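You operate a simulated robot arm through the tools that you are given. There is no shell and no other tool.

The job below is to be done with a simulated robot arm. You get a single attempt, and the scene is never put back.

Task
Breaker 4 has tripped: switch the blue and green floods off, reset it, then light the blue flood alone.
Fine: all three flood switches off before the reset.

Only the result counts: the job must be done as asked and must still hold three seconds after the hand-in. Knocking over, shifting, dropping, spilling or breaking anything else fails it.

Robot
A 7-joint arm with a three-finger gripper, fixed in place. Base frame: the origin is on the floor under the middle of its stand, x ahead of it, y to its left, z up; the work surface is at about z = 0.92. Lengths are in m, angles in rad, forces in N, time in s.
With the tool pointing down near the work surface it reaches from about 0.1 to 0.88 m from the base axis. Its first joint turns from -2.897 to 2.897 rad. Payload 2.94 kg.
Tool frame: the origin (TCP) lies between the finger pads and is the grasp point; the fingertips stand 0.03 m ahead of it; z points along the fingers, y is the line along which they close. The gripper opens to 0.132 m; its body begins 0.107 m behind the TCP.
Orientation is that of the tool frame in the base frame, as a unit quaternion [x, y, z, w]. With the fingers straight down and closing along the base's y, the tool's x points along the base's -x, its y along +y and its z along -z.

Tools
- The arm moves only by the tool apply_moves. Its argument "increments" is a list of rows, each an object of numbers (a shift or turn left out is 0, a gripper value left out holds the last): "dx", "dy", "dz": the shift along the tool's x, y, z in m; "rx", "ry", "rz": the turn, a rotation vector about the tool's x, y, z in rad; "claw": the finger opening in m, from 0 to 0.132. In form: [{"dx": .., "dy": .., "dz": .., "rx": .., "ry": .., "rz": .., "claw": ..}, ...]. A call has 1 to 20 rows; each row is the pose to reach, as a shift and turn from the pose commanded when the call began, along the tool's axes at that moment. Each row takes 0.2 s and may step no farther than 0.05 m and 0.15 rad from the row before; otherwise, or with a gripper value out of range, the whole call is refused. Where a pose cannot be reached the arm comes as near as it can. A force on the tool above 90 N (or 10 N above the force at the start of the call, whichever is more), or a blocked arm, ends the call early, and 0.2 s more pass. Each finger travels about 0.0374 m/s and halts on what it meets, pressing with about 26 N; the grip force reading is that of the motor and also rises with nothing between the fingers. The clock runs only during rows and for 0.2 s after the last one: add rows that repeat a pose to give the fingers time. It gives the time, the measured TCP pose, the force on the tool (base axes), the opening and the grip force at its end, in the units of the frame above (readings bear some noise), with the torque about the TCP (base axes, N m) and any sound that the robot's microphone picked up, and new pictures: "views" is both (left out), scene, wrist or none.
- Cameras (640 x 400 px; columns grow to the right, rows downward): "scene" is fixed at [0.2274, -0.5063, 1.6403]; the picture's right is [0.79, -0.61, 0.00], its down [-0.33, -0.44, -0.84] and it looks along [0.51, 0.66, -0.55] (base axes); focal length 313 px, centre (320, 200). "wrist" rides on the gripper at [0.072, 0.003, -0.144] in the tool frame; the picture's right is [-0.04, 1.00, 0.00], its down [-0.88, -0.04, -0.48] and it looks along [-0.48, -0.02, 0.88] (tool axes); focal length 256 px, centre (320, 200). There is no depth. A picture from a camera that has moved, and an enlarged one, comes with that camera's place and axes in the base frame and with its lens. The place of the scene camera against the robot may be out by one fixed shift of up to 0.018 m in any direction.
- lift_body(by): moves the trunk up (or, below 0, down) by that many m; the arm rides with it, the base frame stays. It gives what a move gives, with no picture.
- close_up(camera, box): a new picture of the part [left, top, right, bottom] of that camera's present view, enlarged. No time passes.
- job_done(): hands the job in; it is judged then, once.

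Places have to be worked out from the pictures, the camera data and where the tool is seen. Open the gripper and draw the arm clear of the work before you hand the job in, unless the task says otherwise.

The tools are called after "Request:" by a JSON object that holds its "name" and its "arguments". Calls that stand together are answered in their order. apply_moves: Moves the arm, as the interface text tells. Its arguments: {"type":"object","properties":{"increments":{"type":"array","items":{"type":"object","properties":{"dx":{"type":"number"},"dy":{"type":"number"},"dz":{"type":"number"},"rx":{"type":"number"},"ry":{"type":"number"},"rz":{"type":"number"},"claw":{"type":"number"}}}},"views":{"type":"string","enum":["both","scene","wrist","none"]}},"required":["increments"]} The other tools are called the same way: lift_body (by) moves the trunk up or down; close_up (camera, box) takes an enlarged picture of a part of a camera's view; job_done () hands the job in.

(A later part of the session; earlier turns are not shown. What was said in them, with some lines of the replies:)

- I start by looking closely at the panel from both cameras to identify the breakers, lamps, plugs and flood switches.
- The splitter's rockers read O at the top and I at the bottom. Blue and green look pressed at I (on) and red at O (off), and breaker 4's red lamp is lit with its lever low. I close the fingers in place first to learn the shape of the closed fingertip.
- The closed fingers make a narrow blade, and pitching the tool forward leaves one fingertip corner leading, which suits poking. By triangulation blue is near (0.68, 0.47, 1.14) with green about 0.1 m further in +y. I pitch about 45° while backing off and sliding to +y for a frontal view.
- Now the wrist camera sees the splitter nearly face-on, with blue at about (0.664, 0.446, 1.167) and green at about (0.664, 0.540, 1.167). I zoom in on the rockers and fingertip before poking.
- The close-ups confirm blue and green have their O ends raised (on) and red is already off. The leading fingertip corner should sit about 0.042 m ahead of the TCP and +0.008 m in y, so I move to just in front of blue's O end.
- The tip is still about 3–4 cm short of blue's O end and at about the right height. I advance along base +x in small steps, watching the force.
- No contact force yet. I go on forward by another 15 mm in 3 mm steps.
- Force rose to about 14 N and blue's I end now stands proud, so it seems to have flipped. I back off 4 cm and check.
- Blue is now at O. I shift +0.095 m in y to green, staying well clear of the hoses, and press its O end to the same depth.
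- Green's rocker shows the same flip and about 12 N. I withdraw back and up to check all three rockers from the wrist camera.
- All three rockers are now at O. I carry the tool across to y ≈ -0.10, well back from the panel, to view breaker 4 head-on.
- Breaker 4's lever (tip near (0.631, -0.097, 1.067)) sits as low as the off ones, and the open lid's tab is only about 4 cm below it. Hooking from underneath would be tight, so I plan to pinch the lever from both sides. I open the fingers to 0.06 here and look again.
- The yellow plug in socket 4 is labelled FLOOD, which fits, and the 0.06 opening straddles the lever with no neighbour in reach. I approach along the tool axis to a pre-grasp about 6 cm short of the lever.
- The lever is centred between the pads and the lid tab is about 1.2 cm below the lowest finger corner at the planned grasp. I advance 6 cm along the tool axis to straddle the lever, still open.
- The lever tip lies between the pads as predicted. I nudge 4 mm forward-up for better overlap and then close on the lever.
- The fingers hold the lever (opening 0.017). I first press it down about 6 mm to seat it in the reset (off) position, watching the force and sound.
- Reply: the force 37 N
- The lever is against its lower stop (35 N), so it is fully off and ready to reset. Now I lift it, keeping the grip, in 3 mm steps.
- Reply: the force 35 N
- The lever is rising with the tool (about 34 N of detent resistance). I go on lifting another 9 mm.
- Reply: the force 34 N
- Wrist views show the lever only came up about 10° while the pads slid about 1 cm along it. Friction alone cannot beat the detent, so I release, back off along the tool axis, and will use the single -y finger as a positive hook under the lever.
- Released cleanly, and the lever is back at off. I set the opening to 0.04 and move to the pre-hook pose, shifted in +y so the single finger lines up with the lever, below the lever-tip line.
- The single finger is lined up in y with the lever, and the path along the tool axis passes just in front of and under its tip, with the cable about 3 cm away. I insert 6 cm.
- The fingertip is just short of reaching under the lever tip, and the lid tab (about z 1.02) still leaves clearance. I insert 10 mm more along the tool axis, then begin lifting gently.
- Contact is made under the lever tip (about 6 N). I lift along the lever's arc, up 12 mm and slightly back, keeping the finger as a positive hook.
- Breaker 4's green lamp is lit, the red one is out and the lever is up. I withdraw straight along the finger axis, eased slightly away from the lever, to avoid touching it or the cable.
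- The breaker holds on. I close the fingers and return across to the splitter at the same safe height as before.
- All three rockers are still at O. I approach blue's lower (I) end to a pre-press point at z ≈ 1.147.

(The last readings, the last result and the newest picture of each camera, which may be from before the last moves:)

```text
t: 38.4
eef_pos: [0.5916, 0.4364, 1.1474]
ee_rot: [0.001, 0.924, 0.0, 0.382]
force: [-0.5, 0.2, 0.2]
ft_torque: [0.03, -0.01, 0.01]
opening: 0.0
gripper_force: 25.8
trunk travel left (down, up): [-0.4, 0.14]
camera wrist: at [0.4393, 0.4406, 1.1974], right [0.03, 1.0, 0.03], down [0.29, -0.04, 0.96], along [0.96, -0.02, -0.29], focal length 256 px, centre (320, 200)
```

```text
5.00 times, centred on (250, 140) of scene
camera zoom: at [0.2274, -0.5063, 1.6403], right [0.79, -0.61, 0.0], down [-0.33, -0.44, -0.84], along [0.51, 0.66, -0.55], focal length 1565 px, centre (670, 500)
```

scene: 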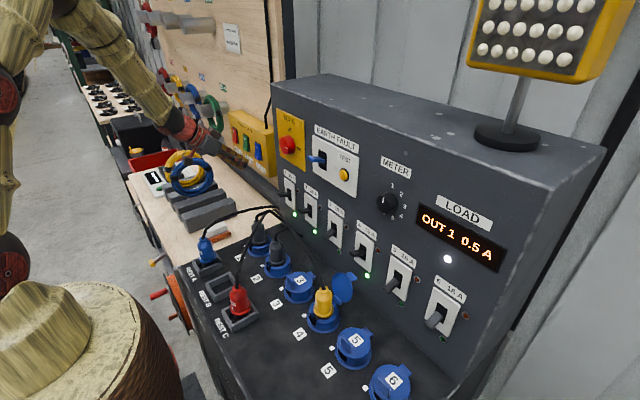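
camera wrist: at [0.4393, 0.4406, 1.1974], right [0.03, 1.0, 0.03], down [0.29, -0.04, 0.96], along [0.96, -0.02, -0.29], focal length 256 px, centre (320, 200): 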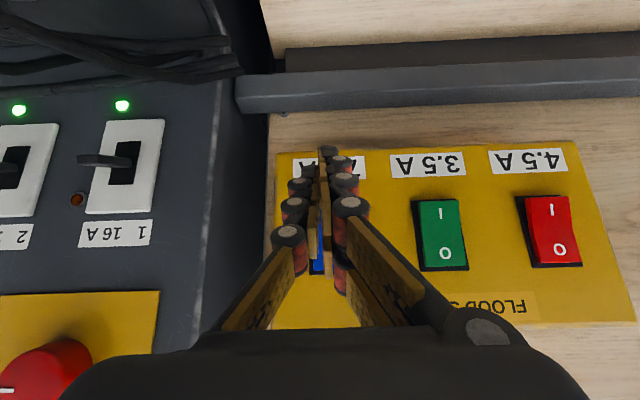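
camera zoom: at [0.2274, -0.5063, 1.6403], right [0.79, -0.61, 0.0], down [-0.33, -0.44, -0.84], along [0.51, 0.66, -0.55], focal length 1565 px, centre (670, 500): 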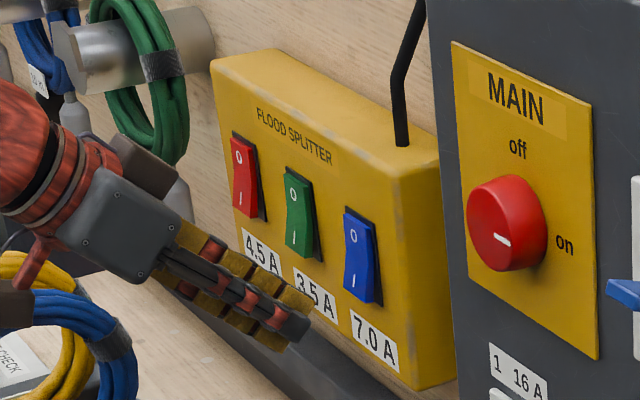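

The tip is lined up with blue's I end. I press forward 38 mm along base +x, slowing over the last part, to the same depth as before.

Request:
{"name": "apply_moves", "arguments": {"increments": [{"dx": -0.0071, "dz": 0.0071}, {"dx": -0.0141, "dz": 0.0141}, {"dx": -0.0177, "dz": 0.0177}, {"dx": -0.0205, "dz": 0.0205}, {"dx": -0.0226, "dz": 0.0226}, {"dx": -0.0247, "dz": 0.0247}, {"dx": -0.0269, "dz": 0.0269}]}}

Request:
{"name": "close_up", "arguments": {"camera": "scene", "box": [210, 100, 290, 180]}}

```text
t: 40.0
eef_pos: [0.6301, 0.4373, 1.147]
ee_rot: [0.0, 0.924, 0.0, 0.382]
force: [-4.9, -1.7, 0.1]
ft_torque: [0.0, -0.02, -0.02]
opening: 0.0
gripper_force: 26.5
trunk travel left (down, up): [-0.4, 0.14]
camera wrist: at [0.4768, 0.4409, 1.197], right [0.03, 1.0, 0.03], down [0.29, -0.04, 0.96], along [0.96, -0.02, -0.29], focal length 256 px, centre (320, 200)
```

scene: 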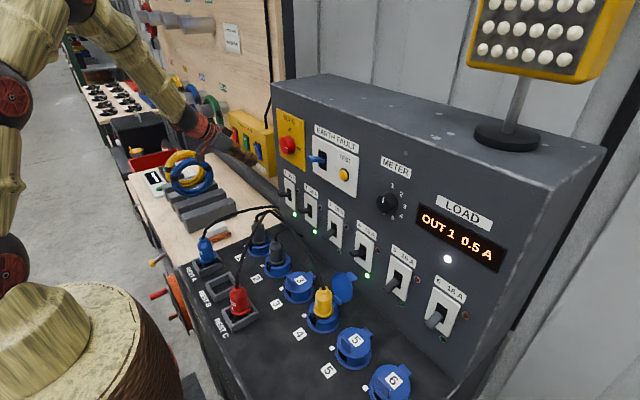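
wrist: 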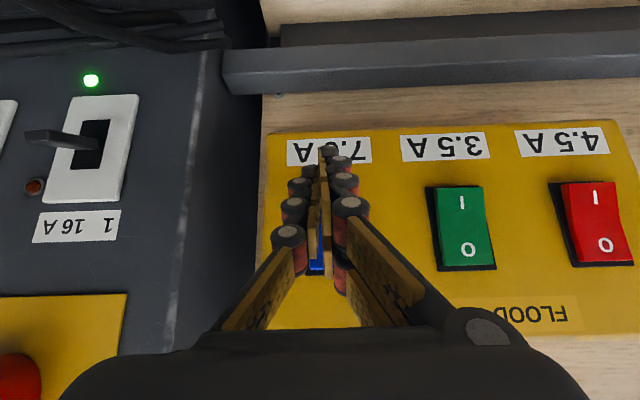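

```text
5.00 times, centred on (250, 140) of scene
camera zoom: at [0.2274, -0.5063, 1.6403], right [0.79, -0.61, 0.0], down [-0.33, -0.44, -0.84], along [0.51, 0.66, -0.55], focal length 1565 px, centre (670, 500)
```

zoom: 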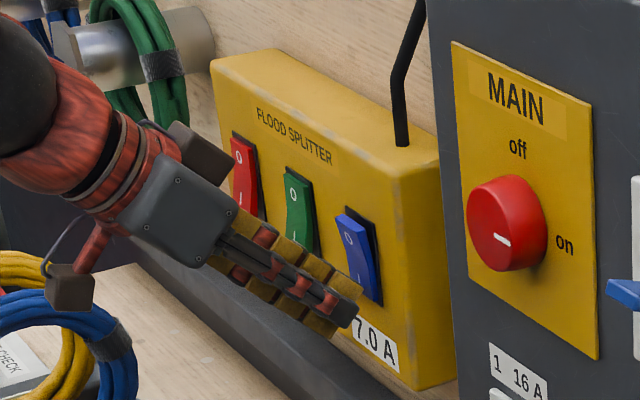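

Blue's O end now stands proud, so it has flipped to I. I press 2 mm more to seat it, then withdraw and check everything.

Request:
{"name": "apply_moves", "arguments": {"increments": [{"dx": -0.0014, "dz": 0.0014}, {"dx": -0.0014, "dz": 0.0014}, {"dx": 0.0071, "dz": -0.0071}, {"dx": 0.0212, "dz": -0.0212}, {"dx": 0.0424, "dz": -0.0424}, {"dx": 0.0707, "dz": -0.0707}, {"dx": 0.0707, "dz": -0.1057}, {"dx": 0.0707, "dz": -0.1407}, {"dx": 0.0707, "dz": -0.1707}]}}

Request:
{"name": "close_up", "arguments": {"camera": "scene", "box": [210, 100, 290, 180]}}

Request:
{"name": "close_up", "arguments": {"camera": "scene", "box": [270, 160, 480, 350]}}

Request:
{"name": "close_up", "arguments": {"camera": "wrist", "box": [0, 60, 640, 240]}}

```text
t: 42.0
eef_pos: [0.4583, 0.438, 1.2187]
ee_rot: [0.0, 0.924, 0.0, 0.382]
force: [0.2, 0.0, -0.7]
ft_torque: [0.02, -0.03, 0.05]
opening: 0.0001
gripper_force: 26.5
trunk travel left (down, up): [-0.4, 0.14]
camera wrist: at [0.3057, 0.4411, 1.2684], right [0.03, 1.0, 0.03], down [0.28, -0.04, 0.96], along [0.96, -0.02, -0.29], focal length 256 px, centre (320, 200)
```

scene: 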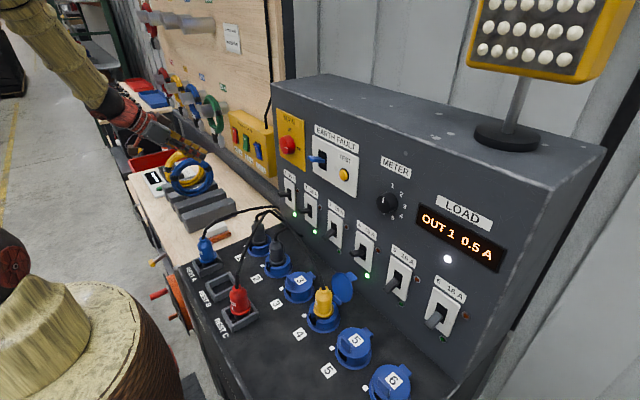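
wrist: 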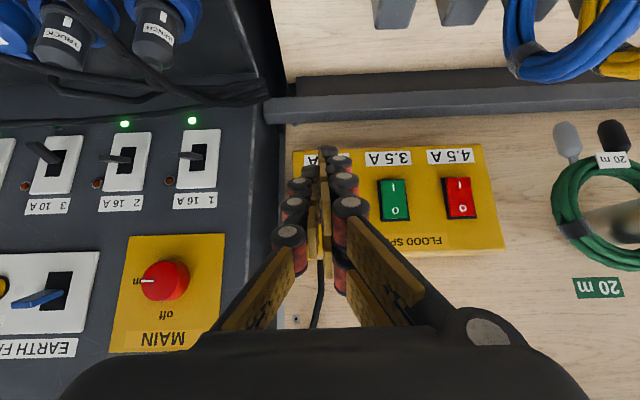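

```text
5.00 times, centred on (250, 140) of scene
camera zoom: at [0.2274, -0.5063, 1.6403], right [0.79, -0.61, 0.0], down [-0.33, -0.44, -0.84], along [0.51, 0.66, -0.55], focal length 1565 px, centre (670, 500)
```

zoom: 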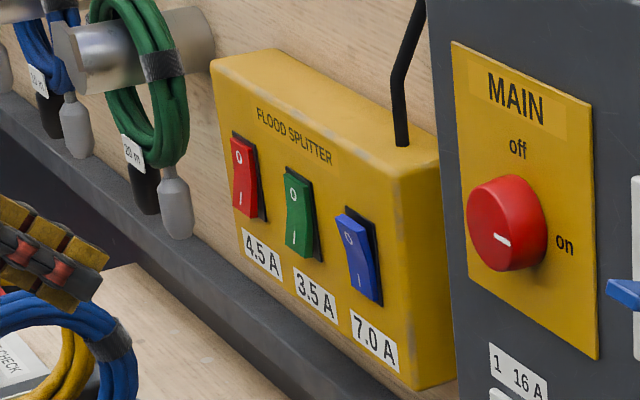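

```text
2.11 times, centred on (375, 255) of scene
camera zoom: at [0.2274, -0.5063, 1.6403], right [0.79, -0.61, 0.0], down [-0.33, -0.44, -0.84], along [0.51, 0.66, -0.55], focal length 659 px, centre (204, 84)
```

zoom: 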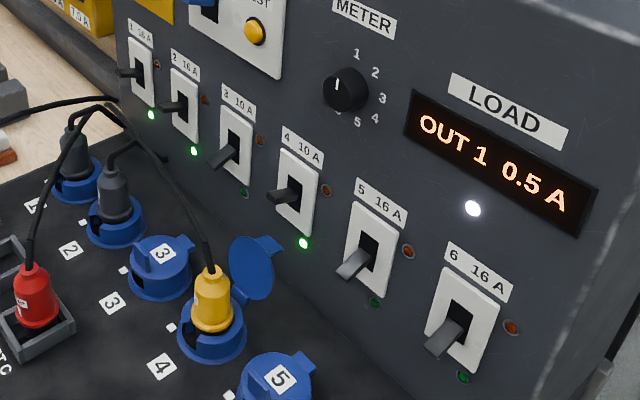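

```text
1.00 times, centred on (320, 150) of wrist (not enlarged: the box is as wide or as high as the picture)
camera zoom: at [0.3057, 0.4411, 1.2684], right [0.03, 1.0, 0.03], down [0.28, -0.04, 0.96], along [0.96, -0.02, -0.29], focal length 256 px, centre (320, 250)
```

zoom: 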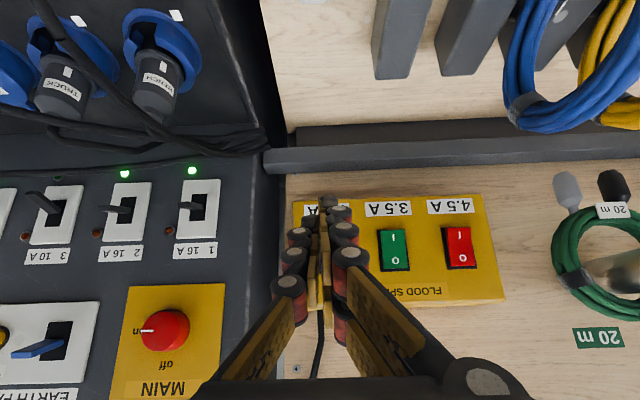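

Blue is at I, green and red are at O, and breaker 4 stays on (green lamp). I open the gripper, draw the arm further back and wait a few seconds to see that the breaker holds.

Request:
{"name": "apply_moves", "arguments": {"increments": [{"dz": -0.03, "claw": 0.06}, {"dz": -0.06, "claw": 0.132}, {"dz": -0.09}, {"dz": -0.12}, {"dz": -0.12}, {"dz": -0.12}, {"dz": -0.12}, {"dz": -0.12}, {"dz": -0.12}, {"dz": -0.12}, {"dz": -0.12}, {"dz": -0.12}, {"dz": -0.12}, {"dz": -0.12}, {"dz": -0.12}, {"dz": -0.12}, {"dz": -0.12}, {"dz": -0.12}, {"dz": -0.12}, {"dz": -0.12}]}}

Request:
{"name": "close_up", "arguments": {"camera": "scene", "box": [210, 100, 310, 180]}}

Request:
{"name": "close_up", "arguments": {"camera": "scene", "box": [270, 160, 480, 350]}}

Request:
{"name": "close_up", "arguments": {"camera": "scene", "box": [440, 0, 640, 160]}}

Request:
{"name": "close_up", "arguments": {"camera": "wrist", "box": [240, 100, 500, 260]}}

```text
t: 46.2
eef_pos: [0.3746, 0.4373, 1.3035]
ee_rot: [0.0, 0.924, 0.001, 0.383]
force: [0.1, 0.3, -0.6]
ft_torque: [0.0, 0.0, 0.01]
opening: 0.1321
gripper_force: 0.1
trunk travel left (down, up): [-0.4, 0.14]
camera wrist: at [0.2219, 0.4411, 1.3528], right [0.03, 1.0, 0.03], down [0.29, -0.04, 0.96], along [0.96, -0.02, -0.29], focal length 256 px, centre (320, 200)
```

scene: 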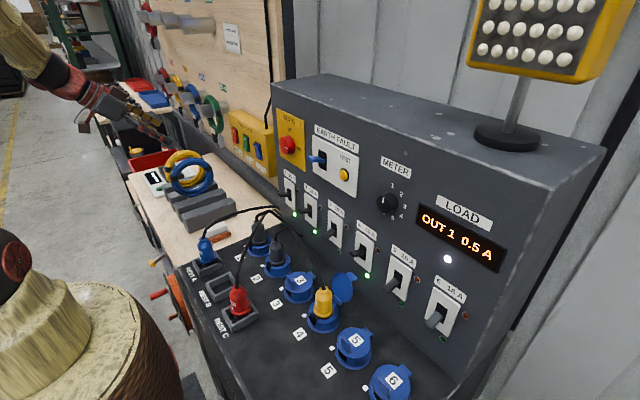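
wrist: 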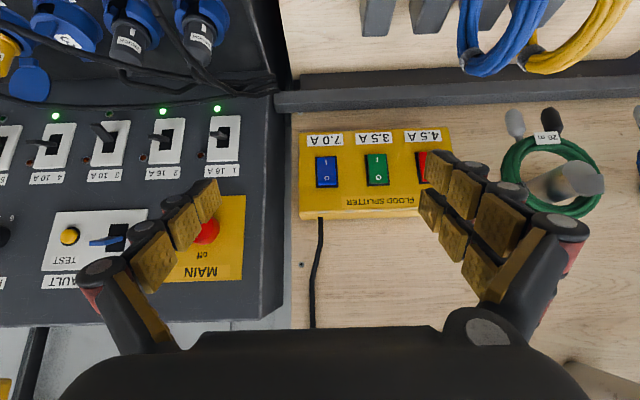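

```text
5.00 times, centred on (260, 140) of scene
camera zoom: at [0.2274, -0.5063, 1.6403], right [0.79, -0.61, 0.0], down [-0.33, -0.44, -0.84], along [0.51, 0.66, -0.55], focal length 1565 px, centre (620, 500)
```

zoom: 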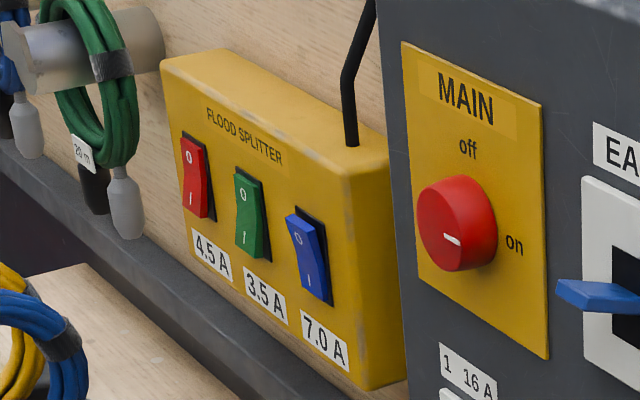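

```text
2.11 times, centred on (375, 255) of scene
camera zoom: at [0.2274, -0.5063, 1.6403], right [0.79, -0.61, 0.0], down [-0.33, -0.44, -0.84], along [0.51, 0.66, -0.55], focal length 659 px, centre (204, 84)
```

zoom: 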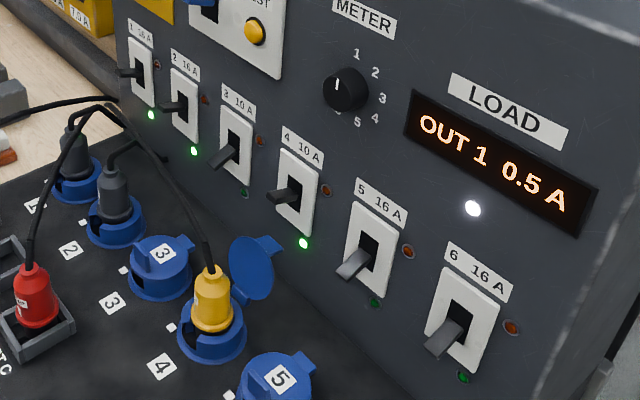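

```text
2.50 times, centred on (540, 80) of scene
camera zoom: at [0.2274, -0.5063, 1.6403], right [0.79, -0.61, 0.0], down [-0.33, -0.44, -0.84], along [0.51, 0.66, -0.55], focal length 782 px, centre (-230, 500)
```

zoom: 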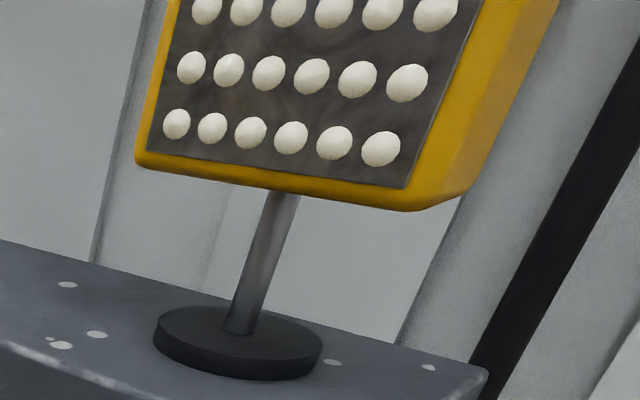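

```text
2.46 times, centred on (370, 180) of wrist
camera zoom: at [0.2219, 0.4411, 1.3528], right [0.03, 1.0, 0.03], down [0.29, -0.04, 0.96], along [0.96, -0.02, -0.29], focal length 630 px, centre (197, 249)
```

zoom: 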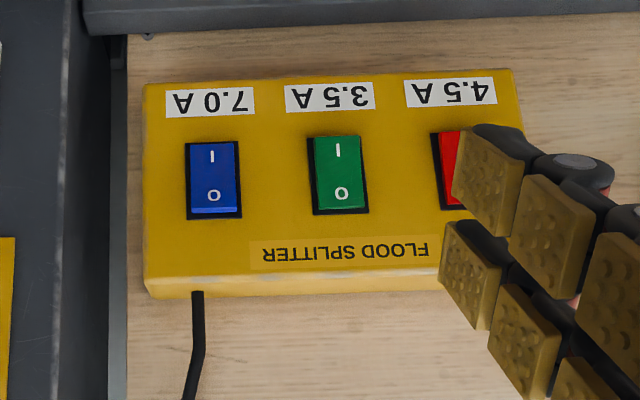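

After more than four seconds breaker 4 is still on with its green lamp lit. Blue is at I, green and red are at O, nothing else has moved, and the open gripper is clear, so I hand the job in.

Request:
{"name": "job_done", "arguments": {}}

```text
The job is handed in.
```

Breaker 4 is reset and holding, and blue is the only flood switched on. I could not see the flood lamps themselves, so this is based on the switch positions and the breaker's indicator lamp.

- **Floods off:** I switched blue and green off. Red was already off, so all three were off before the reset.
- **Reset:** My first try, gripping the lever from the sides, slipped. I then pushed it up from underneath and it latched: the red lamp went out and the green one came on.
- **Blue on:** I switched blue back on. More than four seconds later the breaker was still on, with green and red still off.

Nothing else looked moved in the last pictures. The gripper is open and the arm is clear of the panel.
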